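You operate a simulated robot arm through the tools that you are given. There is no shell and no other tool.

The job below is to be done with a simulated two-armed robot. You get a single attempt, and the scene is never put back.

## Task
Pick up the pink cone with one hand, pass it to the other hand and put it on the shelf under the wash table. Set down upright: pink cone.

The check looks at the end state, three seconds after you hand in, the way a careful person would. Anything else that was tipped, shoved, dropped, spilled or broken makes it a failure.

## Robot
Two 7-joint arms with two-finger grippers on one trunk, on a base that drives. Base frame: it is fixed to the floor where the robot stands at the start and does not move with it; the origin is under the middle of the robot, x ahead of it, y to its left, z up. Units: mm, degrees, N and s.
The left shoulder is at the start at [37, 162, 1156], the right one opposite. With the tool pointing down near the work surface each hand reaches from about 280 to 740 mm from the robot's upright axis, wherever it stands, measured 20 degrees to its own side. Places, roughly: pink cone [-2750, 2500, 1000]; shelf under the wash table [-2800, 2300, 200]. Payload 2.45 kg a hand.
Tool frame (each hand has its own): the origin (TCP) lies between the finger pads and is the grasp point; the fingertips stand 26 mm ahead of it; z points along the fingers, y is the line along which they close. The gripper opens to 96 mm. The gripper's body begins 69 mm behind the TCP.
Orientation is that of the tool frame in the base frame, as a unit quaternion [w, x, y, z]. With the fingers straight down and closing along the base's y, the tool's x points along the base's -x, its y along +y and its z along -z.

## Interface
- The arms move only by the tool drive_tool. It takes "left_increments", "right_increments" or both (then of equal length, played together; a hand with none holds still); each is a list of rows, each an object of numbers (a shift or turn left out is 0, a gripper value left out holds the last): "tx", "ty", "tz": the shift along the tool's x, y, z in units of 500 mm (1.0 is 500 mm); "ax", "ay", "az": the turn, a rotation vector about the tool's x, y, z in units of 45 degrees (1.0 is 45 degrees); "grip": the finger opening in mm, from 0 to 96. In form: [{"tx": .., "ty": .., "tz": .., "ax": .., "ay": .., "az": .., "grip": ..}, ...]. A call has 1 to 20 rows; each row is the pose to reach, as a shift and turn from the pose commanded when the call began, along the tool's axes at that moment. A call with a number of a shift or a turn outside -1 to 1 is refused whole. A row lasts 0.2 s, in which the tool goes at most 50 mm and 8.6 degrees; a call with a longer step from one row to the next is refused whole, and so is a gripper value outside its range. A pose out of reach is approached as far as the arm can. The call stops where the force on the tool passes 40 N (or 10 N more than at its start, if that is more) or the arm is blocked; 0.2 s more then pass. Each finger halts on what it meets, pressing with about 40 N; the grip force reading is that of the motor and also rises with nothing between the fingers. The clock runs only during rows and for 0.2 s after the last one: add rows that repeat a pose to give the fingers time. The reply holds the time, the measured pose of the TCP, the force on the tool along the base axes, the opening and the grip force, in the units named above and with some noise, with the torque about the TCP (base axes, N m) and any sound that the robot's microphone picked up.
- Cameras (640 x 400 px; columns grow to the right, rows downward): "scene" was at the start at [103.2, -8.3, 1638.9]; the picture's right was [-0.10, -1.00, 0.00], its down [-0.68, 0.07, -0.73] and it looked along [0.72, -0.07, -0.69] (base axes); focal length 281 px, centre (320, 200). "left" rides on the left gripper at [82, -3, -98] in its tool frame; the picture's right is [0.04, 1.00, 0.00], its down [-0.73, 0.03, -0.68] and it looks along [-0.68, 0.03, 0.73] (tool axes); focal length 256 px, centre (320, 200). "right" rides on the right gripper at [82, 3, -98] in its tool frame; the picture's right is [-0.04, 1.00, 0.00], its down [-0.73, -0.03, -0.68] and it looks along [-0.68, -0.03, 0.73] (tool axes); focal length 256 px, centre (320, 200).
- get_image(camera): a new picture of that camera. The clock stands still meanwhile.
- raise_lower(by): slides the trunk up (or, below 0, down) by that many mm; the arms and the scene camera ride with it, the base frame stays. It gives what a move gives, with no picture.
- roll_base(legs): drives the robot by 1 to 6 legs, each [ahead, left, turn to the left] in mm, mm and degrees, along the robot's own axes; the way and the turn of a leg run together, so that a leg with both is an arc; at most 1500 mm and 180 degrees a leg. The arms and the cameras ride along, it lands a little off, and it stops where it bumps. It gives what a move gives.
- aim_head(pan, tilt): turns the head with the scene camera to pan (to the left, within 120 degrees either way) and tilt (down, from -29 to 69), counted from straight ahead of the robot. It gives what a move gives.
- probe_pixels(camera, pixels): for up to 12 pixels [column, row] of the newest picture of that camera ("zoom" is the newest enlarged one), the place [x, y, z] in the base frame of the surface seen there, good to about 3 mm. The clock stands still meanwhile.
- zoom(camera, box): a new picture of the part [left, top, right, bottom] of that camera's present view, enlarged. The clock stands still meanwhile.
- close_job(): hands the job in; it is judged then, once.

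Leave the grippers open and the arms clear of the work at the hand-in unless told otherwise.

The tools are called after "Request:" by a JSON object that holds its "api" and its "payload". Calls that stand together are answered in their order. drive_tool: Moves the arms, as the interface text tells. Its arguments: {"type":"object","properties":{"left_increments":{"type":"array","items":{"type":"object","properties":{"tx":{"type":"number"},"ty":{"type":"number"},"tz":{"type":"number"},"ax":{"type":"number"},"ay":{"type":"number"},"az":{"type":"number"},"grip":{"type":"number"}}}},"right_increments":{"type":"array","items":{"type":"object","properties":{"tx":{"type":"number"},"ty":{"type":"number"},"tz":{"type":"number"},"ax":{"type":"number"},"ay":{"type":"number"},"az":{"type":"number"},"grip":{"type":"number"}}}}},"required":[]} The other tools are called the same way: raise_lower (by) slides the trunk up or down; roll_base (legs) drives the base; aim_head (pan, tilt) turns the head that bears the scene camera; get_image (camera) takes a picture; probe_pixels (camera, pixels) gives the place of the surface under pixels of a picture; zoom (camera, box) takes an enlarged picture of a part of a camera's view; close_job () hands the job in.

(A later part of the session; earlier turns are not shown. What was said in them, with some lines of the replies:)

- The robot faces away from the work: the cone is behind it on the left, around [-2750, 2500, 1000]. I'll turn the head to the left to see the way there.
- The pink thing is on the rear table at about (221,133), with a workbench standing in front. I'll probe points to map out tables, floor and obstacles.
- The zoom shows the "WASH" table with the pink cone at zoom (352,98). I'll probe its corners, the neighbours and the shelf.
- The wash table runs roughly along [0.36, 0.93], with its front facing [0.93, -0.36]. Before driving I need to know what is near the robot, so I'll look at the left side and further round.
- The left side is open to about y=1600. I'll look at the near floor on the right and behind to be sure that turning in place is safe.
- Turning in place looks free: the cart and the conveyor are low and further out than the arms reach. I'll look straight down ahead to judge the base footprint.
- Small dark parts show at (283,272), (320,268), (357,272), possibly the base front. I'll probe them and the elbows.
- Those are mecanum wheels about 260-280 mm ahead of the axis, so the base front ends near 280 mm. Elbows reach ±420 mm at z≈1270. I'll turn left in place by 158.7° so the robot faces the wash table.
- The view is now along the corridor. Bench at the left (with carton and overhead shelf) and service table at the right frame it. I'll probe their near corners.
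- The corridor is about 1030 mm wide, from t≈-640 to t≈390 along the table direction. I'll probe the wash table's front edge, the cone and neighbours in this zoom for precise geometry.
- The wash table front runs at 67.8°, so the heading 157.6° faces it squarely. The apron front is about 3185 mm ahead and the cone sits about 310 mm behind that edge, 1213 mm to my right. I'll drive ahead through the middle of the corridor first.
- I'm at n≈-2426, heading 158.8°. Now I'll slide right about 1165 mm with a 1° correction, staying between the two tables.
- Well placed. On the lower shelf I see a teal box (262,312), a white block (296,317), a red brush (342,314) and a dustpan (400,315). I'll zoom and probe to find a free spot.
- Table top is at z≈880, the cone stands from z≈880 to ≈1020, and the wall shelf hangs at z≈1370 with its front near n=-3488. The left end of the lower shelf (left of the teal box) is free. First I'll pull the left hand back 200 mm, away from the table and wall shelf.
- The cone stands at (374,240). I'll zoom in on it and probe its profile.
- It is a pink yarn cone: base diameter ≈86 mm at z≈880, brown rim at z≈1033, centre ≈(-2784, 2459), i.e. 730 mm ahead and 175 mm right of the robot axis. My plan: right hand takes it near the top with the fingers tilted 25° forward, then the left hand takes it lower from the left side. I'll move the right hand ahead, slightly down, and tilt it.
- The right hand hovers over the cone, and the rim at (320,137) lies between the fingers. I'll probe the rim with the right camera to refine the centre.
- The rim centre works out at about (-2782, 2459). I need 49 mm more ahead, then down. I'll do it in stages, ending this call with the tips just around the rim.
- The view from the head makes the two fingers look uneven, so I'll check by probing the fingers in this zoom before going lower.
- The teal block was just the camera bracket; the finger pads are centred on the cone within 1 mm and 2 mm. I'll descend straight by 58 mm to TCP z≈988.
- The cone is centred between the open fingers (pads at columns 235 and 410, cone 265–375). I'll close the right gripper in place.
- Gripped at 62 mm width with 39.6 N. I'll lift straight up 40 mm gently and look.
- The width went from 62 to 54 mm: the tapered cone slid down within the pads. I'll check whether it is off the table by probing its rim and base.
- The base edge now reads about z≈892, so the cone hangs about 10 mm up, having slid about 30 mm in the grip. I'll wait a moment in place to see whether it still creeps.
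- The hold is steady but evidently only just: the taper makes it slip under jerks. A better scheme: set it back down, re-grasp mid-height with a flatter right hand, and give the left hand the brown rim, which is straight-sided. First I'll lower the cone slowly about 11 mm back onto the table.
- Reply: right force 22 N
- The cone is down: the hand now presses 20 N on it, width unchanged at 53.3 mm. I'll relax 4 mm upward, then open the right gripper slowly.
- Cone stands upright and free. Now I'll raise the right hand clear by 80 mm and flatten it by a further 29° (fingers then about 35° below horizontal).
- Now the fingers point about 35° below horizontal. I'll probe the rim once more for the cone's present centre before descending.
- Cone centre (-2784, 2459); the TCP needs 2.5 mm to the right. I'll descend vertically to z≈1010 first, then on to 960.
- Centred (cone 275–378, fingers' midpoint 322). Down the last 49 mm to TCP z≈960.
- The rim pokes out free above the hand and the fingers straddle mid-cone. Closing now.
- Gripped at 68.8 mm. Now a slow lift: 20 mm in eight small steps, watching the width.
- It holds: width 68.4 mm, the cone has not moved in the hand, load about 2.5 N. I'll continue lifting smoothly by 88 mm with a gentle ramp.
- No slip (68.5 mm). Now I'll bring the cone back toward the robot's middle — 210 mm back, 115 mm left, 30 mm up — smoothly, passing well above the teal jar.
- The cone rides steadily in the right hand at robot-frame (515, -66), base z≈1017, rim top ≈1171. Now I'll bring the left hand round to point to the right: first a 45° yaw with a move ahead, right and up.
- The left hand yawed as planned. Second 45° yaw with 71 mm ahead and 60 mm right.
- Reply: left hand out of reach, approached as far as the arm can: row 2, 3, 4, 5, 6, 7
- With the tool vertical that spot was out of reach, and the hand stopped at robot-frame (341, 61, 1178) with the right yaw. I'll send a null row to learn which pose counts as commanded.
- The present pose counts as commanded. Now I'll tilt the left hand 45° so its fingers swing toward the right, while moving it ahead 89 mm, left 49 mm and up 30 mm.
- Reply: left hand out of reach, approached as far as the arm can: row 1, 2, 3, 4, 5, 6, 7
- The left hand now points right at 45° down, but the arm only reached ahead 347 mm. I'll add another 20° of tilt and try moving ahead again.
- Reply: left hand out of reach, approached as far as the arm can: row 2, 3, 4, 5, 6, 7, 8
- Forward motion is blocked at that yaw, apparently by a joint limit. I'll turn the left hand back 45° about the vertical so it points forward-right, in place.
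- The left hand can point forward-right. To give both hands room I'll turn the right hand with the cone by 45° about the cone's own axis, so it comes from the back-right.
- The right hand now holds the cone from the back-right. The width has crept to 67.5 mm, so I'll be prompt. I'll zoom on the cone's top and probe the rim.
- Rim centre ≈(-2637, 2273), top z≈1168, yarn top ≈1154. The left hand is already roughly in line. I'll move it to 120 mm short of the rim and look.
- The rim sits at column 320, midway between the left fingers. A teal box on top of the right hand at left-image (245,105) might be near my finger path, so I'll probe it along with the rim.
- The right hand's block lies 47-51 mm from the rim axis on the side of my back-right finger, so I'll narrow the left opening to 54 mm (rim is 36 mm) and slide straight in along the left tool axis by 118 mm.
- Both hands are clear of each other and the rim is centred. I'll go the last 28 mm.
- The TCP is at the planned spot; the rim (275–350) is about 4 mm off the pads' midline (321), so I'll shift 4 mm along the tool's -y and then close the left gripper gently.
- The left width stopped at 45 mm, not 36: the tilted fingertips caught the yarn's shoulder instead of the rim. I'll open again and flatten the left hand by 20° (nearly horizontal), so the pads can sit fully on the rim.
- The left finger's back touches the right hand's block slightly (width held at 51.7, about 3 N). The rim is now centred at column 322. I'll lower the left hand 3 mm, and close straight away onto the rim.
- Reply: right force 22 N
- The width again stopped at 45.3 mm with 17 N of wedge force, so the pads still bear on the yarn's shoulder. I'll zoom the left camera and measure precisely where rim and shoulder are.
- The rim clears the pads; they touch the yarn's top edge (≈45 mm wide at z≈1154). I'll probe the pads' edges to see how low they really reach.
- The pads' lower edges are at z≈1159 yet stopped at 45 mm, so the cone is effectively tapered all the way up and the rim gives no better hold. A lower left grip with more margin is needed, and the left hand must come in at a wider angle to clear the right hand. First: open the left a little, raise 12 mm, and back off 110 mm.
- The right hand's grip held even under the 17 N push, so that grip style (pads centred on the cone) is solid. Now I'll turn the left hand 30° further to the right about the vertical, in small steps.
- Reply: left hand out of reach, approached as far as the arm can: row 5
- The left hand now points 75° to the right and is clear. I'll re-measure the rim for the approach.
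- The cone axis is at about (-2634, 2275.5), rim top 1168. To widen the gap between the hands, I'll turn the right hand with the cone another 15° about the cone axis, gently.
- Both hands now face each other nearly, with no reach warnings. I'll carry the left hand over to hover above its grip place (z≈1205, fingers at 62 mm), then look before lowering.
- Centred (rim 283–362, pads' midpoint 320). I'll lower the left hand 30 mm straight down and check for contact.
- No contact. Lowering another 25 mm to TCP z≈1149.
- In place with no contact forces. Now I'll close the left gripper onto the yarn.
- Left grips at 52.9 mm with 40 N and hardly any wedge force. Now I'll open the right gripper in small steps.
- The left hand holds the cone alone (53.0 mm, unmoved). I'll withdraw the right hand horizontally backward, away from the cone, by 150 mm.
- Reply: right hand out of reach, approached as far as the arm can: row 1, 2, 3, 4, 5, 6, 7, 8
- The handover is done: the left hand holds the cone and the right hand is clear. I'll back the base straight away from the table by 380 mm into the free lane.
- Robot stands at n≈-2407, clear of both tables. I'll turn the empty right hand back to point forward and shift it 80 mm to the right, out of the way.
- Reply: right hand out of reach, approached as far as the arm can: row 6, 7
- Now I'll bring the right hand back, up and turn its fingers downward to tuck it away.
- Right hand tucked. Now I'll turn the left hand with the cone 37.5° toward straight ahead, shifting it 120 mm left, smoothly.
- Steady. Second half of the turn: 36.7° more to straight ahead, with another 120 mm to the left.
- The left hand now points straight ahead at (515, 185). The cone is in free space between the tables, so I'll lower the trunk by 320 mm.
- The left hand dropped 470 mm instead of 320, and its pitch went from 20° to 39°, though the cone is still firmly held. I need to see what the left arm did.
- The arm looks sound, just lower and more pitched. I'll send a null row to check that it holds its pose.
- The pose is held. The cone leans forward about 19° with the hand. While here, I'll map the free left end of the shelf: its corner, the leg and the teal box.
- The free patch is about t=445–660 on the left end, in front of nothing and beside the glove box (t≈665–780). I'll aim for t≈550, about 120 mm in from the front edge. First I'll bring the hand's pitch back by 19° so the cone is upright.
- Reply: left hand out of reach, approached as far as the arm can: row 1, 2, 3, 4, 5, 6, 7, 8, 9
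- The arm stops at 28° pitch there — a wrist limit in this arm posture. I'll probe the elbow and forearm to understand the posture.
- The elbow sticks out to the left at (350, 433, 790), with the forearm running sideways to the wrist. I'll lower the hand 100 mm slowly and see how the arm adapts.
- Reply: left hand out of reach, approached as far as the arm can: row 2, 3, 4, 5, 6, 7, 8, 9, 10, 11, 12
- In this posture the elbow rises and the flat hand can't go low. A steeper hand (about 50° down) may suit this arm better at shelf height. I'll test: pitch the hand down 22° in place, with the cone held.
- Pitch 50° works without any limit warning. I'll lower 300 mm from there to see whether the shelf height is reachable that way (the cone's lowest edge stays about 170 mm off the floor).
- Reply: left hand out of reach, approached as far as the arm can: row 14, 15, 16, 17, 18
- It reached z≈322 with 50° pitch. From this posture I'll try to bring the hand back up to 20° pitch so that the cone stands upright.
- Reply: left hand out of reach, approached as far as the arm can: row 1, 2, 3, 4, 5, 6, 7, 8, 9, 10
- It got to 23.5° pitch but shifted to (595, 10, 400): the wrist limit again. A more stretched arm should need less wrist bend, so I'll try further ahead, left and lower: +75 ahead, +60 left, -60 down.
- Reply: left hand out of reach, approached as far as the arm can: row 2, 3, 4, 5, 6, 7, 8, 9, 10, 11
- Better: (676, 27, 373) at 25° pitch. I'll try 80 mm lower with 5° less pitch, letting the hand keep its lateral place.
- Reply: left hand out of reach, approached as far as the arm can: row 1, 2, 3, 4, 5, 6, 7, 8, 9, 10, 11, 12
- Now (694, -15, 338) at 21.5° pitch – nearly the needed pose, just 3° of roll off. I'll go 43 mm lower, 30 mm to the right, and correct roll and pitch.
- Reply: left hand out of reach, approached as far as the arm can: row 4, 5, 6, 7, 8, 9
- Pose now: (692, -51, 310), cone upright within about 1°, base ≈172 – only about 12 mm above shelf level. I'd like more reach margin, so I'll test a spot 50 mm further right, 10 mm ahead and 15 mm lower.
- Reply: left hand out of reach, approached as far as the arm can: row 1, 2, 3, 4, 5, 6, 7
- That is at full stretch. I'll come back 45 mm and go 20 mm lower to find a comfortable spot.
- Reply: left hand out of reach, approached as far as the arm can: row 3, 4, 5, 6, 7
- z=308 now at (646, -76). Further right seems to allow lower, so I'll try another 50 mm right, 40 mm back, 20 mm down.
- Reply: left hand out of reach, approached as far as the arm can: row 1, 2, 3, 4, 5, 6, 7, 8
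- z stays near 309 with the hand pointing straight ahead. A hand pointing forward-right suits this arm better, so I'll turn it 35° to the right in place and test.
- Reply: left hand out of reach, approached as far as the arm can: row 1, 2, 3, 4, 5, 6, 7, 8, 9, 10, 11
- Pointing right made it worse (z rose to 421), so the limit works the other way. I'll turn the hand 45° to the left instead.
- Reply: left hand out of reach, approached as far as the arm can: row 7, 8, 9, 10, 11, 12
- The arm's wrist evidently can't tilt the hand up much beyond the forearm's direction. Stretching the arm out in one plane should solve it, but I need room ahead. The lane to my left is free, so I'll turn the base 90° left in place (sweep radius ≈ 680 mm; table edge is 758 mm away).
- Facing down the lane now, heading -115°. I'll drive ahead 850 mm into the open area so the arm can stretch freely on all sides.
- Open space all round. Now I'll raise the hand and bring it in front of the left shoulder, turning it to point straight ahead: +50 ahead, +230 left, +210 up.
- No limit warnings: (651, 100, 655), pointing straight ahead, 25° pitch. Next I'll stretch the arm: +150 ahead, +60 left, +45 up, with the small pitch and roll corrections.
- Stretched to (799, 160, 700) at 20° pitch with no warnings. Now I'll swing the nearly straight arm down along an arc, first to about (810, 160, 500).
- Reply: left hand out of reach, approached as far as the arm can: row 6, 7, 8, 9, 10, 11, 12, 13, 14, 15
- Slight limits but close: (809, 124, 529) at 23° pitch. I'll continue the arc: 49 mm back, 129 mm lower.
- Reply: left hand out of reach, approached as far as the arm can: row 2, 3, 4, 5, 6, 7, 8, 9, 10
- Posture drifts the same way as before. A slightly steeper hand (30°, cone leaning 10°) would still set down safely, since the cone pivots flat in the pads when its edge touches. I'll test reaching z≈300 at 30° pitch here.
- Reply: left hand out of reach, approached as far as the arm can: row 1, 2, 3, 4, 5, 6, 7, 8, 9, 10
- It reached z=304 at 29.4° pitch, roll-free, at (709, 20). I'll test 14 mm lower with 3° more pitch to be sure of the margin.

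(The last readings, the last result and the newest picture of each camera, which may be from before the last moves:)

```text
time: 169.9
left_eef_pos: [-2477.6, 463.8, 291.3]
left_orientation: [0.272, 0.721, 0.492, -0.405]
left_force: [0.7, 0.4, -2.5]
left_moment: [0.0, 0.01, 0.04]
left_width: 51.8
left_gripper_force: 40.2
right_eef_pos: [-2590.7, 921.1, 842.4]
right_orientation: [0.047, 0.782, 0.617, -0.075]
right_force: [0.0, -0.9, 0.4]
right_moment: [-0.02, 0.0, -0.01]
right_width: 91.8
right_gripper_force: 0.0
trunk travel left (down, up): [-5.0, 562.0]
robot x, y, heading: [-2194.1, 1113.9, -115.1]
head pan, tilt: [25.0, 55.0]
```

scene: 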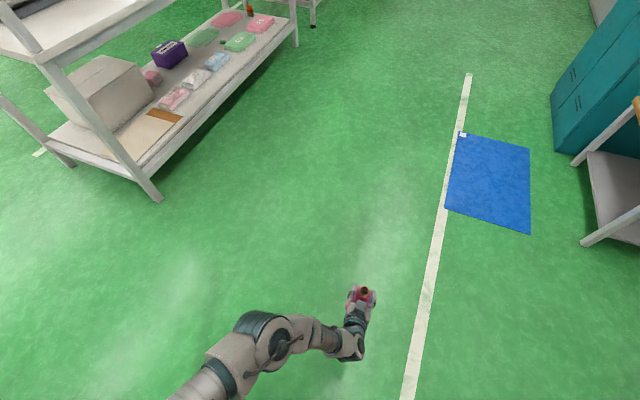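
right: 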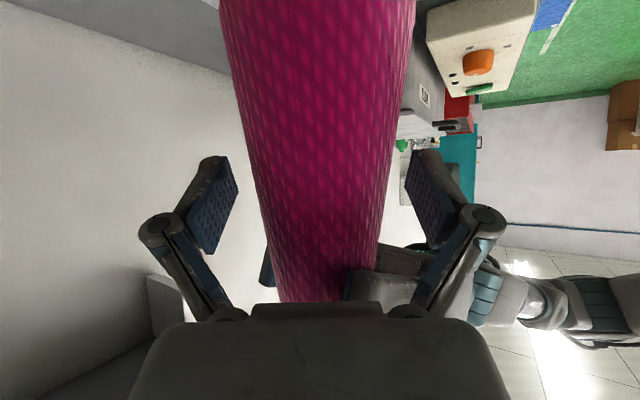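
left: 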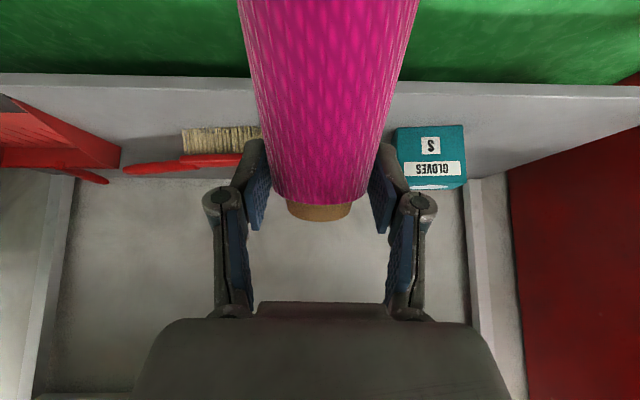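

z=291 at 31.6° pitch is reached with no warning, so this posture works. I'll raise the hand 50 mm for travel, then shift the base away from the cabinet and turn back to face the wash table.

Request:
{"api": "drive_tool", "payload": {"left_increments": [{"tx": -0.017, "tz": -0.0105}, {"tx": -0.034, "tz": -0.021}, {"tx": -0.051, "tz": -0.0314}, {"tx": -0.068, "tz": -0.042}, {"tx": -0.0852, "tz": -0.0524}, {"tx": -0.0852, "tz": -0.0524}]}}

Request:
{"api": "roll_base", "payload": {"legs": [[0, 130, 0], [0, 0, -87.1]]}}

Request:
{"api": "get_image", "payload": {"camera": "scene"}}

```text
time: 171.3
left_eef_pos: [-2478.0, 466.2, 341.0]
left_orientation: [0.272, 0.721, 0.493, -0.404]
left_force: [-0.1, 0.2, -3.3]
left_moment: [-0.02, 0.01, -0.01]
left_width: 51.7
left_gripper_force: 40.0
right_eef_pos: [-2589.1, 921.7, 843.2]
right_orientation: [0.047, 0.782, 0.617, -0.075]
right_force: [-0.1, -0.7, 0.4]
right_moment: [0.01, 0.0, -0.01]
right_width: 92.1
right_gripper_force: 0.1
trunk travel left (down, up): [-5.0, 562.0]
robot x, y, heading: [-2197.5, 1115.8, -115.0]
head pan, tilt: [25.0, 55.0]
```

```text
time: 176.3
left_eef_pos: [-2734.8, 1310.6, 341.5]
left_orientation: [-0.079, 0.861, -0.139, -0.482]
left_force: [0.5, 0.7, -2.6]
left_moment: [0.04, 0.02, 0.05]
left_width: 51.8
left_gripper_force: 40.2
right_eef_pos: [-2286.9, 1447.7, 842.1]
right_orientation: [-0.016, 0.992, -0.09, -0.086]
right_force: [0.3, 0.4, 0.4]
right_moment: [0.02, 0.03, -0.01]
right_width: 92.0
right_gripper_force: 0.0
trunk travel left (down, up): [-5.0, 562.0]
robot x, y, heading: [-2071.0, 1061.1, 157.9]
head pan, tilt: [25.0, 55.0]
```

```text
taken
```

scene: 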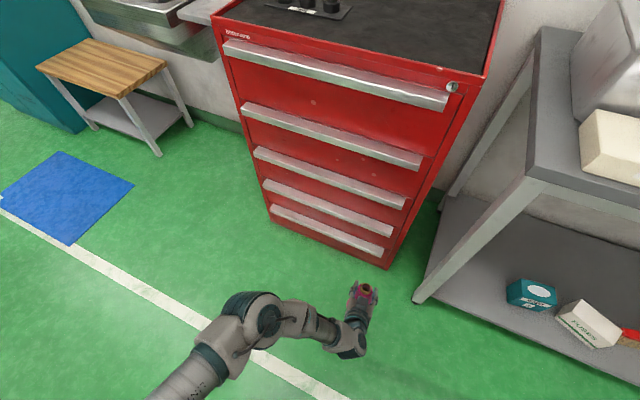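

Facing the table again, heading 157.9°, with the cone at t=178. I'll slide right 365 mm so the hand lines up with the free patch at t≈545.

Request:
{"api": "roll_base", "payload": {"legs": [[0, -365, 0]]}}

Request:
{"api": "aim_head", "payload": {"pan": 0, "tilt": 45}}

Request:
{"api": "get_image", "payload": {"camera": "scene"}}

Request:
{"api": "get_image", "payload": {"camera": "left"}}

```text
time: 178.6
left_eef_pos: [-2596.3, 1645.1, 344.1]
left_orientation: [-0.084, 0.861, -0.139, -0.483]
left_force: [-0.4, 0.1, -3.2]
left_moment: [0.0, 0.0, 0.02]
left_width: 51.7
left_gripper_force: 39.9
right_eef_pos: [-2146.6, 1775.9, 846.7]
right_orientation: [-0.021, 0.992, -0.091, -0.089]
right_force: [-0.3, 0.1, 0.5]
right_moment: [0.01, 0.01, -0.04]
right_width: 91.9
right_gripper_force: 0.1
trunk travel left (down, up): [-5.0, 562.0]
robot x, y, heading: [-1939.3, 1391.0, 157.7]
head pan, tilt: [25.0, 55.0]
```

```text
time: 179.5
left_eef_pos: [-2594.6, 1644.3, 348.2]
left_orientation: [-0.086, 0.859, -0.14, -0.485]
left_force: [0.1, -0.2, -3.0]
left_moment: [0.01, 0.02, 0.02]
left_width: 51.8
left_gripper_force: 40.5
right_eef_pos: [-2142.0, 1774.9, 846.8]
right_orientation: [-0.022, 0.991, -0.09, -0.091]
right_force: [-0.1, 0.7, 0.9]
right_moment: [-0.02, 0.0, -0.04]
right_width: 92.1
right_gripper_force: 0.1
trunk travel left (down, up): [-5.0, 562.0]
robot x, y, heading: [-1941.4, 1389.8, 157.8]
head pan, tilt: [0.0, 45.0]
```

```text
taken
```

scene: 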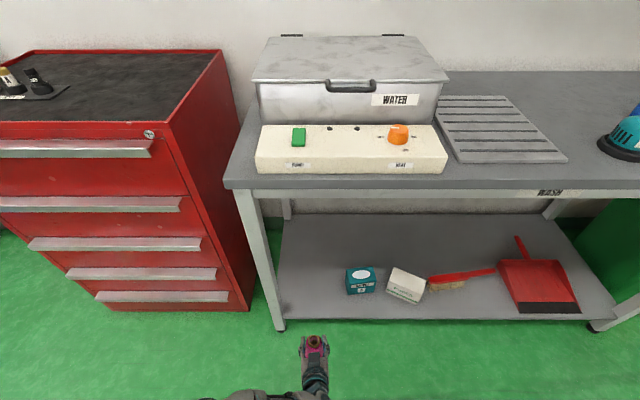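

```text
taken
```

left: 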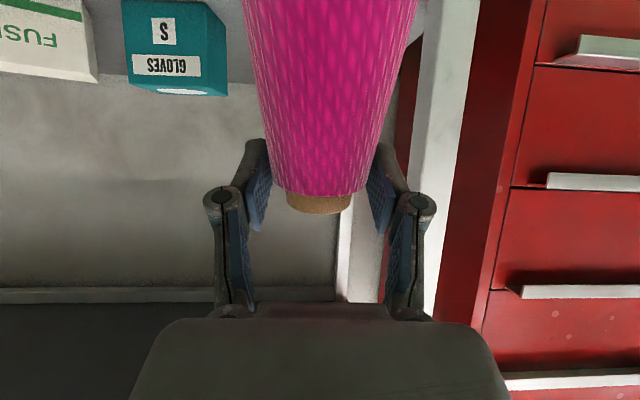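

The hand is at t≈540, n≈-3024, about 150 mm in front of the table. I'll probe the leg, shelf edge and glove box again to verify the entry gap.

Request:
{"api": "zoom", "payload": {"camera": "scene", "box": [220, 200, 440, 400]}}

Request:
{"api": "probe_pixels", "payload": {"camera": "scene", "pixels": [[262, 240], [270, 290], [276, 318], [292, 315], [320, 315], [349, 290], [349, 275], [350, 294], [300, 260], [300, 230], [320, 290], [375, 275]]}}

```text
2.00 times, centred on (330, 300) of scene
```

zoom: 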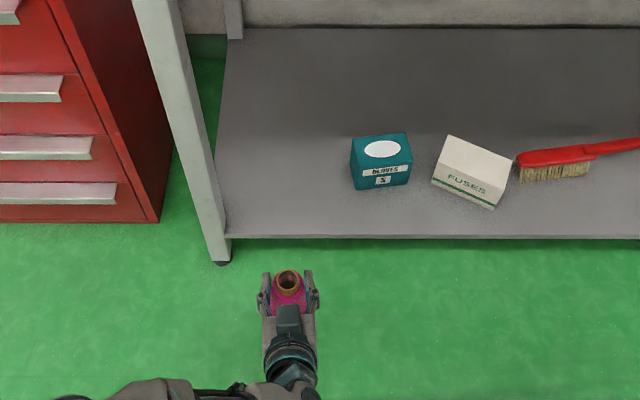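

```text
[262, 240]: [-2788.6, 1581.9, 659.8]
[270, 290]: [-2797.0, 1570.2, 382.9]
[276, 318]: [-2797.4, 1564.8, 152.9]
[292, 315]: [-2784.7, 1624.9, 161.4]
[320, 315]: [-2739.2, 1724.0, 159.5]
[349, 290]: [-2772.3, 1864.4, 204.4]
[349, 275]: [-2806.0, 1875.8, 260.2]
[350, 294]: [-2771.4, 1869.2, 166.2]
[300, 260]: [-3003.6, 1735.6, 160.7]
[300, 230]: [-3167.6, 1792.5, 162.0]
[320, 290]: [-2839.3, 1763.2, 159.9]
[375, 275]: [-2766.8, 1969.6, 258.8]
```

The gap between leg (t≈415) and glove box (t≈681) is centred at t=548, and the hand is at 540. Shelf top z≈160; the cone's lowest edge is near z≈199. I'll drive ahead 150 mm first.

Request:
{"api": "roll_base", "payload": {"legs": [[150, 0, 0]]}}

Request:
{"api": "aim_head", "payload": {"pan": 0, "tilt": 50}}

Request:
{"api": "get_image", "payload": {"camera": "scene"}}

Request:
{"api": "get_image", "payload": {"camera": "left"}}

```text
time: 180.9
left_eef_pos: [-2734.8, 1702.5, 347.9]
left_orientation: [-0.085, 0.859, -0.139, -0.485]
left_force: [0.3, -0.7, -2.8]
left_moment: [0.06, 0.05, 0.0]
left_width: 51.6
left_gripper_force: 40.2
right_eef_pos: [-2280.2, 1833.3, 847.6]
right_orientation: [-0.021, 0.991, -0.092, -0.091]
right_force: [-0.8, 0.2, -0.4]
right_moment: [0.0, -0.01, 0.0]
right_width: 92.0
right_gripper_force: 0.0
trunk travel left (down, up): [-5.0, 562.0]
robot x, y, heading: [-2078.5, 1448.3, 157.7]
head pan, tilt: [0.0, 45.0]
```

```text
time: 181.5
left_eef_pos: [-2733.4, 1702.1, 352.8]
left_orientation: [-0.086, 0.858, -0.138, -0.488]
left_force: [0.2, -0.1, -1.9]
left_moment: [-0.01, 0.02, -0.01]
left_width: 51.7
left_gripper_force: 39.7
right_eef_pos: [-2276.6, 1830.6, 850.7]
right_orientation: [-0.023, 0.991, -0.092, -0.093]
right_force: [0.6, -0.7, -0.6]
right_moment: [0.0, 0.01, -0.01]
right_width: 91.9
right_gripper_force: 0.1
trunk travel left (down, up): [-5.0, 562.0]
robot x, y, heading: [-2075.7, 1451.9, 157.6]
head pan, tilt: [0.0, 50.0]
```

```text
taken
```

scene: 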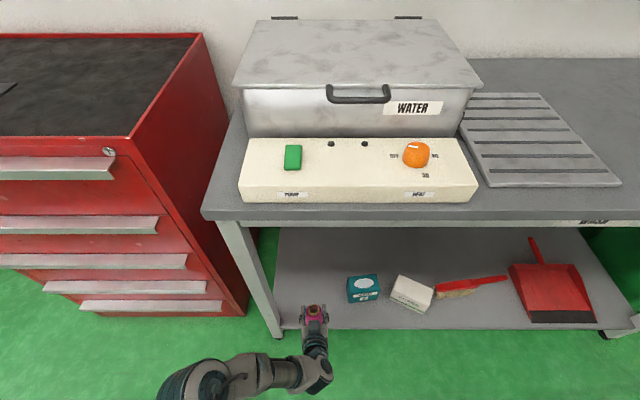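

```text
taken
```

left: 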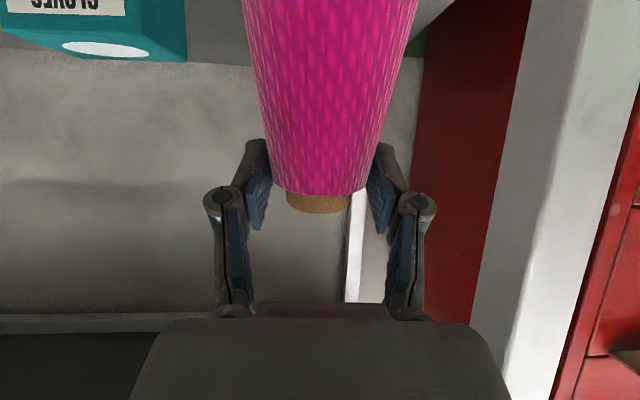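

The cone is at the table's edge, aligned between leg and box. Before driving the last stretch, I'll probe the elbow and forearm positions against the table edge and leg.

Request:
{"api": "probe_pixels", "payload": {"camera": "scene", "pixels": [[205, 380], [175, 385], [235, 365], [265, 365], [300, 370], [320, 365], [315, 345], [313, 312], [240, 390], [215, 362]]}}

```text
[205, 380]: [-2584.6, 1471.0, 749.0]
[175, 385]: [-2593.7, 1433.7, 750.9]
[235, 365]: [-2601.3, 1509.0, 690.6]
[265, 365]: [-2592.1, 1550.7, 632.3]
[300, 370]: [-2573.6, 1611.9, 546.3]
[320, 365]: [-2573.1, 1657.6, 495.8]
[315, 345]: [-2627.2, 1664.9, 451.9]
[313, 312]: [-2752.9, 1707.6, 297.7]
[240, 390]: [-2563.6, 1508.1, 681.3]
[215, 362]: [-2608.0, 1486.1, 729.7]
```

After 127 mm more, the elbow's front will be about 55 mm short of the table leg, and the cone base about 95 mm inside the shelf edge. Driving in 127 mm with a 5 mm shift right.

Request:
{"api": "roll_base", "payload": {"legs": [[127, -5, 0]]}}

Request:
{"api": "get_image", "payload": {"camera": "scene"}}

Request:
{"api": "get_image", "payload": {"camera": "left"}}

```text
time: 182.8
left_eef_pos: [-2849.5, 1752.7, 351.6]
left_orientation: [-0.086, 0.858, -0.137, -0.488]
left_force: [-0.2, -0.7, -2.8]
left_moment: [-0.01, 0.04, 0.01]
left_width: 51.9
left_gripper_force: 40.2
right_eef_pos: [-2393.1, 1881.8, 849.6]
right_orientation: [-0.024, 0.991, -0.09, -0.093]
right_force: [0.3, 0.3, -0.3]
right_moment: [-0.02, -0.01, 0.0]
right_width: 91.9
right_gripper_force: 0.0
trunk travel left (down, up): [-5.0, 562.0]
robot x, y, heading: [-2189.5, 1503.1, 158.0]
head pan, tilt: [0.0, 50.0]
```

```text
taken
```

scene: 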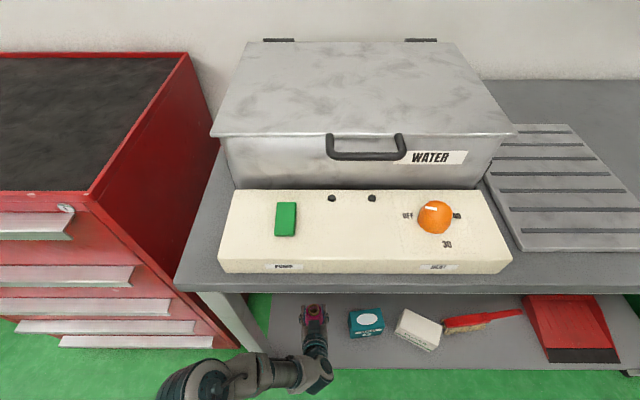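

```text
taken
```

left: 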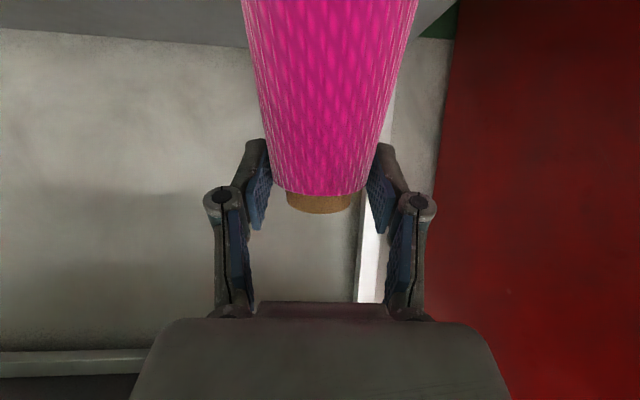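

The cone is over the free patch: t≈544, TCP n≈-3301, z≈352. I'll lower 32 mm gently.

Request:
{"api": "drive_tool", "payload": {"left_increments": [{"tx": 0.0069, "tz": 0.0041}, {"tx": 0.0155, "tz": 0.0092}, {"tx": 0.0241, "tz": 0.0143}, {"tx": 0.0327, "tz": 0.0194}, {"tx": 0.0413, "tz": 0.0245}, {"tx": 0.0499, "tz": 0.0296}, {"tx": 0.055, "tz": 0.0327}, {"tx": 0.055, "tz": 0.0327}]}}

Request:
{"api": "zoom", "payload": {"camera": "scene", "box": [250, 280, 400, 390]}}

```text
time: 184.6
left_eef_pos: [-2847.8, 1752.4, 324.0]
left_orientation: [-0.086, 0.856, -0.136, -0.491]
left_force: [-0.1, -0.6, -2.1]
left_moment: [0.0, 0.03, -0.03]
left_width: 51.5
left_gripper_force: 40.2
right_eef_pos: [-2388.2, 1879.2, 853.0]
right_orientation: [-0.024, 0.991, -0.089, -0.096]
right_force: [-0.7, 0.3, -0.2]
right_moment: [0.02, -0.01, -0.01]
right_width: 92.3
right_gripper_force: 0.1
trunk travel left (down, up): [-5.0, 562.0]
robot x, y, heading: [-2191.4, 1503.7, 157.9]
head pan, tilt: [0.0, 50.0]
```

```text
3.64 times, centred on (325, 335) of scene
```

zoom: 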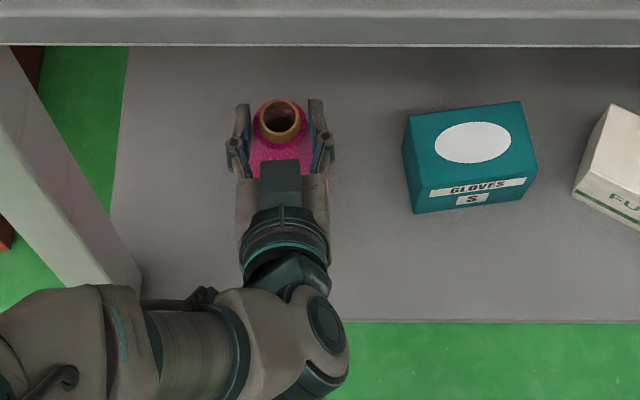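

z=324, hanging free. The cone looks fine above the clear patch, beside the glove box. I'll lower another 12 mm in small steps and read the force.

Request:
{"api": "drive_tool", "payload": {"left_increments": [{"tx": 0.0052, "tz": 0.003}, {"tx": 0.0104, "tz": 0.006}, {"tx": 0.0156, "tz": 0.009}, {"tx": 0.0207, "tz": 0.012}, {"tx": 0.0207, "tz": 0.012}]}}

```text
time: 185.8
left_eef_pos: [-2846.3, 1753.7, 312.7]
left_orientation: [-0.085, 0.857, -0.136, -0.489]
left_force: [-0.2, 0.4, -3.2]
left_moment: [-0.01, 0.02, 0.01]
left_width: 51.7
left_gripper_force: 40.3
right_eef_pos: [-2389.0, 1879.8, 852.1]
right_orientation: [-0.025, 0.991, -0.09, -0.096]
right_force: [-1.2, 0.6, 0.0]
right_moment: [0.0, -0.02, -0.02]
right_width: 91.8
right_gripper_force: 0.1
trunk travel left (down, up): [-5.0, 562.0]
robot x, y, heading: [-2194.6, 1503.4, 158.2]
head pan, tilt: [0.0, 50.0]
```

Still free at z≈313. Another 8 mm in 2 mm steps.

Request:
{"api": "drive_tool", "payload": {"left_increments": [{"tx": 0.0035, "tz": 0.002}, {"tx": 0.0069, "tz": 0.004}, {"tx": 0.0104, "tz": 0.006}, {"tx": 0.0138, "tz": 0.008}, {"tx": 0.0138, "tz": 0.008}]}}

Request:
{"api": "zoom", "payload": {"camera": "scene", "box": [280, 290, 360, 350]}}

Request:
{"api": "probe_pixels", "payload": {"camera": "zoom", "pixels": [[295, 90], [295, 135], [255, 110], [330, 110], [250, 150], [340, 150], [230, 130], [360, 200]]}}

```text
time: 187.0
left_eef_pos: [-2848.6, 1753.9, 306.6]
left_orientation: [-0.085, 0.856, -0.136, -0.491]
left_force: [3.6, -3.0, 13.0]
left_moment: [-0.04, -0.19, -0.03]
left_width: 51.4
left_gripper_force: 39.7
right_eef_pos: [-2387.0, 1878.8, 852.9]
right_orientation: [-0.025, 0.991, -0.089, -0.098]
right_force: [0.3, -0.1, -0.1]
right_moment: [0.02, 0.0, 0.04]
right_width: 91.9
right_gripper_force: 0.1
trunk travel left (down, up): [-5.0, 562.0]
robot x, y, heading: [-2191.6, 1503.6, 157.9]
head pan, tilt: [0.0, 50.0]
```

```text
6.67 times, centred on (320, 320) of scene
```

zoom: 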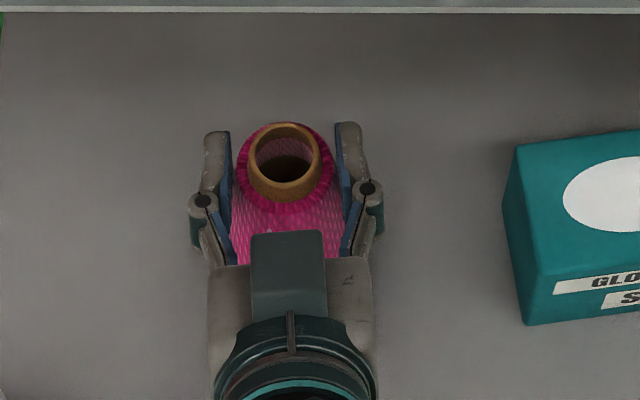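

```text
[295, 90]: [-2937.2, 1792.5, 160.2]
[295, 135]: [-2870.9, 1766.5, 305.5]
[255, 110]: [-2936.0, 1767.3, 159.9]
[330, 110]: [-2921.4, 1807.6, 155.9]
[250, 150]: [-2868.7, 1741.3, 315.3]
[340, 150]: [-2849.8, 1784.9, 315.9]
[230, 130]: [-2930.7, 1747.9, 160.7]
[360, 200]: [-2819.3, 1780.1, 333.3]
```

Contact: 13 N upward at z≈306.6, as expected for the leaning cone's front edge. I'll move the hand 12 mm back and 3 mm down, so that the cone pivots flatter about its edge, then check the rim.

Request:
{"api": "drive_tool", "payload": {"left_increments": [{"tx": 0.003, "tz": -0.003}, {"tx": 0.006, "tz": -0.006}, {"tx": 0.009, "tz": -0.009}, {"tx": 0.012, "tz": -0.012}, {"tx": 0.015, "tz": -0.015}, {"tx": 0.0174, "tz": -0.0176}, {"tx": 0.0174, "tz": -0.0176}]}}

Request:
{"api": "zoom", "payload": {"camera": "scene", "box": [280, 290, 360, 350]}}

Request:
{"api": "probe_pixels", "payload": {"camera": "zoom", "pixels": [[285, 132], [285, 128], [285, 200], [285, 197], [252, 165], [317, 165], [265, 145], [305, 145]]}}

Request:
{"api": "get_image", "payload": {"camera": "left"}}

```text
time: 188.6
left_eef_pos: [-2836.6, 1751.9, 305.2]
left_orientation: [-0.082, 0.857, -0.135, -0.49]
left_force: [-2.9, -7.0, 24.1]
left_moment: [-0.39, 1.23, 0.24]
left_width: 51.6
left_gripper_force: 39.9
left hand out of reach, approached as far as the arm can: row 5, 6, 7
right_eef_pos: [-2387.5, 1878.1, 853.3]
right_orientation: [-0.025, 0.991, -0.089, -0.097]
right_force: [-0.2, 0.3, 0.1]
right_moment: [-0.01, 0.04, 0.05]
right_width: 92.1
right_gripper_force: 0.0
trunk travel left (down, up): [-5.0, 562.0]
robot x, y, heading: [-2190.4, 1502.0, 157.9]
head pan, tilt: [0.0, 50.0]
```

```text
6.67 times, centred on (320, 320) of scene
```

zoom: 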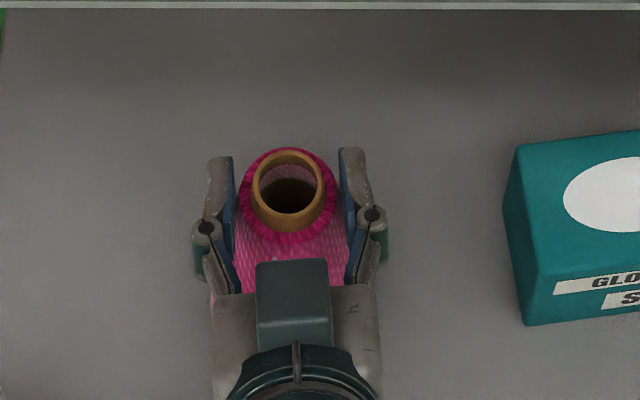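

```text
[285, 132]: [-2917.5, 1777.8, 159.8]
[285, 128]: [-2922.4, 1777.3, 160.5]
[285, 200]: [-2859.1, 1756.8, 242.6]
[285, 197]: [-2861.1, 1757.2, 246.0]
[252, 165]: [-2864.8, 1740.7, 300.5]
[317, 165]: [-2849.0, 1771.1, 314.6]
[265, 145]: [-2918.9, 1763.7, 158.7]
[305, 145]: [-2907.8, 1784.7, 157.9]
```

```text
taken
```

left: 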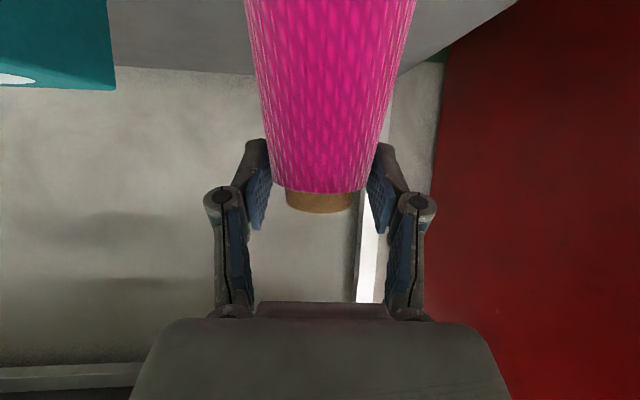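

The pads resist rotation (1.3 N·m), so pushing more is no use. I'll back off the press and check the cone's lean from its rim.

Request:
{"api": "drive_tool", "payload": {"left_increments": [{"tx": -0.004, "tz": 0.002}, {"tx": -0.006, "tz": 0.004}, {"tx": -0.008, "tz": 0.006}]}}

Request:
{"api": "zoom", "payload": {"camera": "scene", "box": [290, 300, 340, 340]}}

```text
time: 189.4
left_eef_pos: [-2838.1, 1756.4, 304.8]
left_orientation: [-0.085, 0.858, -0.136, -0.488]
left_force: [3.3, -6.4, 13.4]
left_moment: [-0.72, -0.01, 0.14]
left_width: 51.6
left_gripper_force: 39.6
right_eef_pos: [-2387.4, 1879.1, 852.8]
right_orientation: [-0.025, 0.991, -0.09, -0.096]
right_force: [0.1, -0.3, -0.2]
right_moment: [-0.04, 0.0, -0.01]
right_width: 92.0
right_gripper_force: 0.1
trunk travel left (down, up): [-5.0, 562.0]
robot x, y, heading: [-2187.6, 1501.4, 157.9]
head pan, tilt: [0.0, 50.0]
```

```text
10.00 times, centred on (315, 320) of scene
```

zoom: 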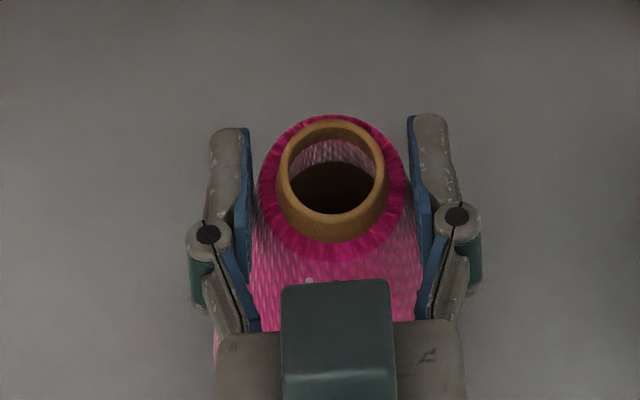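

Request:
{"api": "probe_pixels", "payload": {"camera": "zoom", "pixels": [[332, 124], [332, 128], [335, 218], [335, 213], [284, 175], [384, 168], [290, 150], [375, 145], [330, 255], [270, 170], [400, 165], [335, 225]]}}

```text
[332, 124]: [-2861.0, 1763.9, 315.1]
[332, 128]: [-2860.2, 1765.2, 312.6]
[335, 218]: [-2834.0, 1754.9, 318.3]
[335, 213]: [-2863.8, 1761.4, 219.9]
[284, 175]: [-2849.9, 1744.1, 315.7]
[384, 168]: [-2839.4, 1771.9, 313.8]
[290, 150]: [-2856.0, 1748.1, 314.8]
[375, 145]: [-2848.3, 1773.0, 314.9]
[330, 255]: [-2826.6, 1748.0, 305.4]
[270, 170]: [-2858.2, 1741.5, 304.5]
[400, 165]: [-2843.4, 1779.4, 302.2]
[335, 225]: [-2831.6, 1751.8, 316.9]
```

The rim shows about 7° forward lean at most, well within what settles by itself (tipping would need about 38°). Base is on the shelf. I'll open the left gripper slowly.

Request:
{"api": "drive_tool", "payload": {"left_increments": [{"grip": 52.5}, {"grip": 53.5}, {"grip": 54.5}, {"grip": 56}, {"grip": 58}, {"grip": 61}, {"grip": 65}, {"grip": 70}, {"grip": 76}, {"grip": 84}]}}

Request:
{"api": "zoom", "payload": {"camera": "scene", "box": [280, 290, 360, 350]}}

Request:
{"api": "get_image", "payload": {"camera": "left"}}

```text
time: 191.6
left_eef_pos: [-2841.0, 1754.5, 306.3]
left_orientation: [-0.085, 0.858, -0.136, -0.488]
left_force: [-0.5, -0.5, -0.3]
left_moment: [-0.04, 0.0, 0.02]
left_width: 84.2
left_gripper_force: 0.0
right_eef_pos: [-2388.8, 1879.3, 853.0]
right_orientation: [-0.024, 0.991, -0.089, -0.097]
right_force: [-0.1, 0.2, 0.2]
right_moment: [0.01, -0.01, -0.03]
right_width: 92.1
right_gripper_force: 0.0
trunk travel left (down, up): [-5.0, 562.0]
robot x, y, heading: [-2192.4, 1500.9, 157.8]
head pan, tilt: [0.0, 50.0]
```

```text
6.67 times, centred on (320, 320) of scene
```

zoom: 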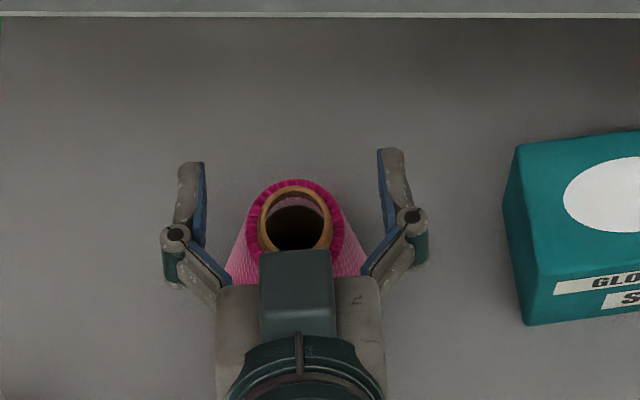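

```text
taken
```

left: 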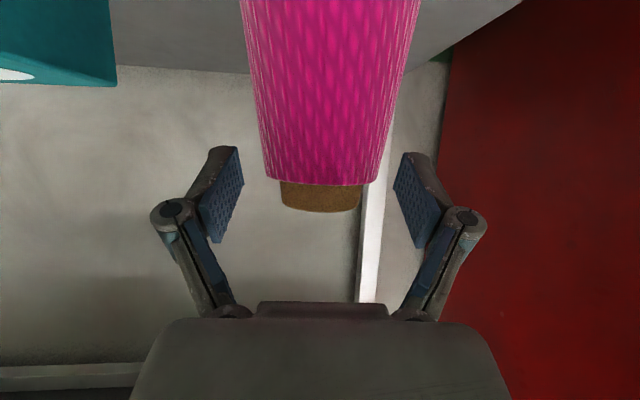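

The cone has settled back on its base between the open fingers. I'll probe the rim and base to confirm it stands upright.

Request:
{"api": "probe_pixels", "payload": {"camera": "zoom", "pixels": [[297, 188], [297, 245], [263, 215], [330, 215], [270, 200], [323, 200], [250, 270], [345, 270], [232, 275], [358, 272]]}}

```text
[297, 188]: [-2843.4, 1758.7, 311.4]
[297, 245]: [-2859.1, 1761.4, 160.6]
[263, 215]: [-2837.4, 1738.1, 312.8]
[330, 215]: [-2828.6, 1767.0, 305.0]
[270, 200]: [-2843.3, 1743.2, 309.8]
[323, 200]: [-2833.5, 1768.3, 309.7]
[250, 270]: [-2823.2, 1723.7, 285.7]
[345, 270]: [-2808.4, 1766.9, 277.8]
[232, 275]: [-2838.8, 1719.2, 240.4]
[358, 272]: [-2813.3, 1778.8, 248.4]
```

Rim reads z≈310-313 all round, matching an upright 153 mm cone on the 160 mm shelf. I'll open the gripper fully and reverse the base straight back 250 mm to draw the hand out.

Request:
{"api": "drive_tool", "payload": {"left_increments": [{"grip": 96}, {"grip": 96}]}}

Request:
{"api": "roll_base", "payload": {"legs": [[-250, 0, 0]]}}

Request:
{"api": "get_image", "payload": {"camera": "scene"}}

Request:
{"api": "get_image", "payload": {"camera": "left"}}

```text
time: 192.2
left_eef_pos: [-2840.4, 1754.1, 306.7]
left_orientation: [-0.085, 0.858, -0.136, -0.489]
left_force: [0.1, 0.7, 0.0]
left_moment: [-0.01, -0.02, 0.01]
left_width: 95.8
left_gripper_force: 0.1
right_eef_pos: [-2388.4, 1879.4, 852.8]
right_orientation: [-0.025, 0.991, -0.09, -0.097]
right_force: [0.1, -0.5, -0.2]
right_moment: [-0.02, -0.01, -0.01]
right_width: 91.9
right_gripper_force: 0.0
trunk travel left (down, up): [-5.0, 562.0]
robot x, y, heading: [-2194.0, 1505.6, 157.6]
head pan, tilt: [0.0, 50.0]
```

```text
time: 194.0
left_eef_pos: [-2604.4, 1655.3, 306.9]
left_orientation: [-0.083, 0.858, -0.133, -0.49]
left_force: [-0.1, -0.7, 0.7]
left_moment: [-0.02, 0.0, 0.0]
left_width: 96.1
left_gripper_force: 0.0
right_eef_pos: [-2153.8, 1782.9, 853.8]
right_orientation: [-0.025, 0.991, -0.086, -0.097]
right_force: [-0.5, -1.3, -1.2]
right_moment: [0.0, 0.03, 0.04]
right_width: 91.8
right_gripper_force: 0.0
trunk travel left (down, up): [-5.0, 562.0]
robot x, y, heading: [-1953.3, 1409.0, 158.3]
head pan, tilt: [0.0, 50.0]
```

```text
taken
```

scene: 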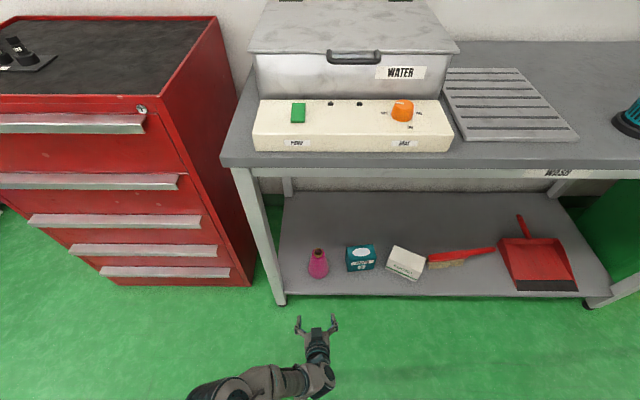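

```text
taken
```

left: 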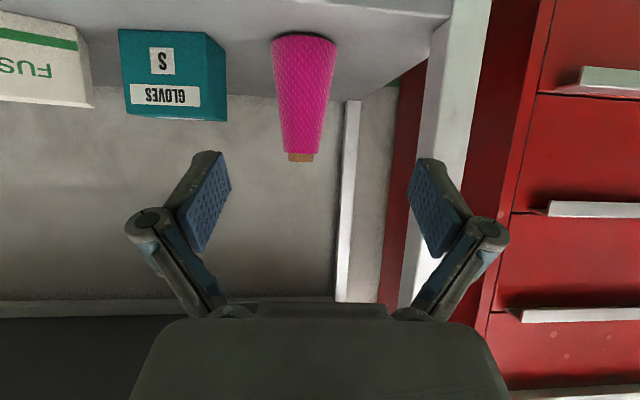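

The hand is out and the pink cone stands on the shelf left of the glove box. I'll zoom in to verify it and the neighbours.

Request:
{"api": "zoom", "payload": {"camera": "scene", "box": [270, 225, 410, 310]}}

Request:
{"api": "probe_pixels", "payload": {"camera": "zoom", "pixels": [[217, 110], [217, 130], [217, 160], [217, 200], [217, 225], [217, 240], [190, 112], [245, 112]]}}

Request:
{"api": "aim_head", "payload": {"pan": -30, "tilt": 35}}

Request:
{"api": "get_image", "payload": {"camera": "scene"}}

```text
4.57 times, centred on (340, 268) of scene
```

zoom: 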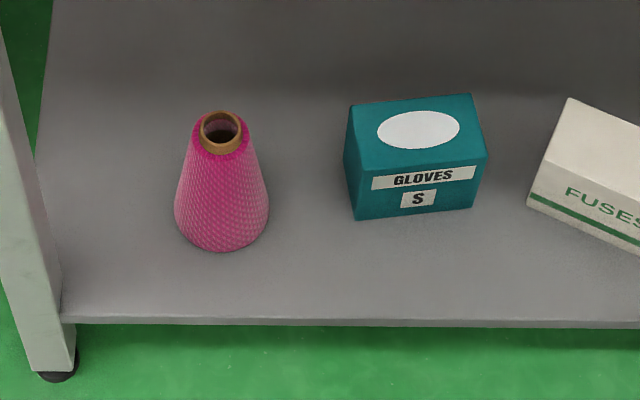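

```text
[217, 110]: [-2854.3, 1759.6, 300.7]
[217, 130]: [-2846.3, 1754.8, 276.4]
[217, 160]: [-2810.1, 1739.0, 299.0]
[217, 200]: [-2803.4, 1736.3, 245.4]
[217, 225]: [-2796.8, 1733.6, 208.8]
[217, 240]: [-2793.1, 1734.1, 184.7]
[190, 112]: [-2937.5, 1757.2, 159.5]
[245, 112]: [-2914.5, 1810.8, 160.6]
```

```text
time: 195.0
left_eef_pos: [-2603.8, 1653.5, 310.4]
left_orientation: [-0.084, 0.856, -0.132, -0.492]
left_force: [-0.2, 0.3, 0.1]
left_moment: [0.0, -0.01, 0.02]
left_width: 96.1
left_gripper_force: 0.0
right_eef_pos: [-2149.0, 1780.6, 856.1]
right_orientation: [-0.026, 0.991, -0.085, -0.099]
right_force: [0.0, 0.2, -0.7]
right_moment: [0.0, 0.03, -0.02]
right_width: 92.1
right_gripper_force: 0.1
trunk travel left (down, up): [-5.0, 562.0]
robot x, y, heading: [-1955.6, 1407.1, 158.4]
head pan, tilt: [-30.0, 35.0]
```

```text
taken
```

scene: 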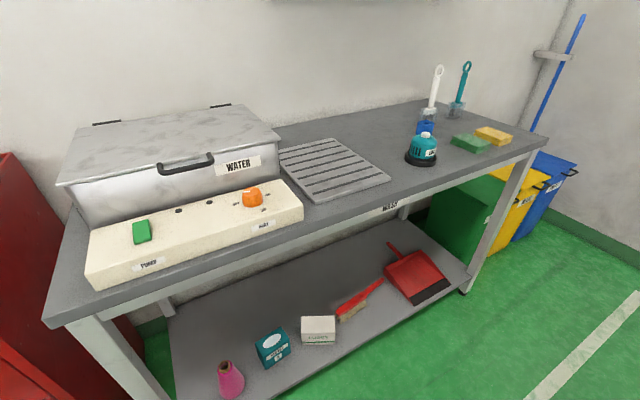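

Everything checks out:

- The cone stands upright on the shelf, with its rim at z≈310.
- The glove box, fuses, brush and dustpan are where they were. So are the jar, roll, brushes and sponges on the table top.
- Both grippers are open and both arms are clear of the table.

I'm handing the job in.

Request:
{"api": "close_job", "payload": {}}

```text
The job is handed in.
```

The pink cone is standing upright on the shelf under the wash table, to the left of the glove box. I handed the job in, but I have not seen the check's result.

- **Pick-up:** The right hand took two tries. On the first lift the cone slid in the grip, so I set it back down and gripped it lower.
- **Handover:** The right hand passed the cone to the left above the table. The left hand's first two grips were too close to the top, so I backed off and took it lower.
- **Placement:** The left arm could not reach shelf height with the cone fully vertical. I set it down leaning about 7° forward, and it settled flat when I opened the gripper. The camera readings afterwards showed it upright.

In the last pictures nothing else on the table or shelf was knocked over or out of place. Both grippers are open, and the hands are clear of the table.
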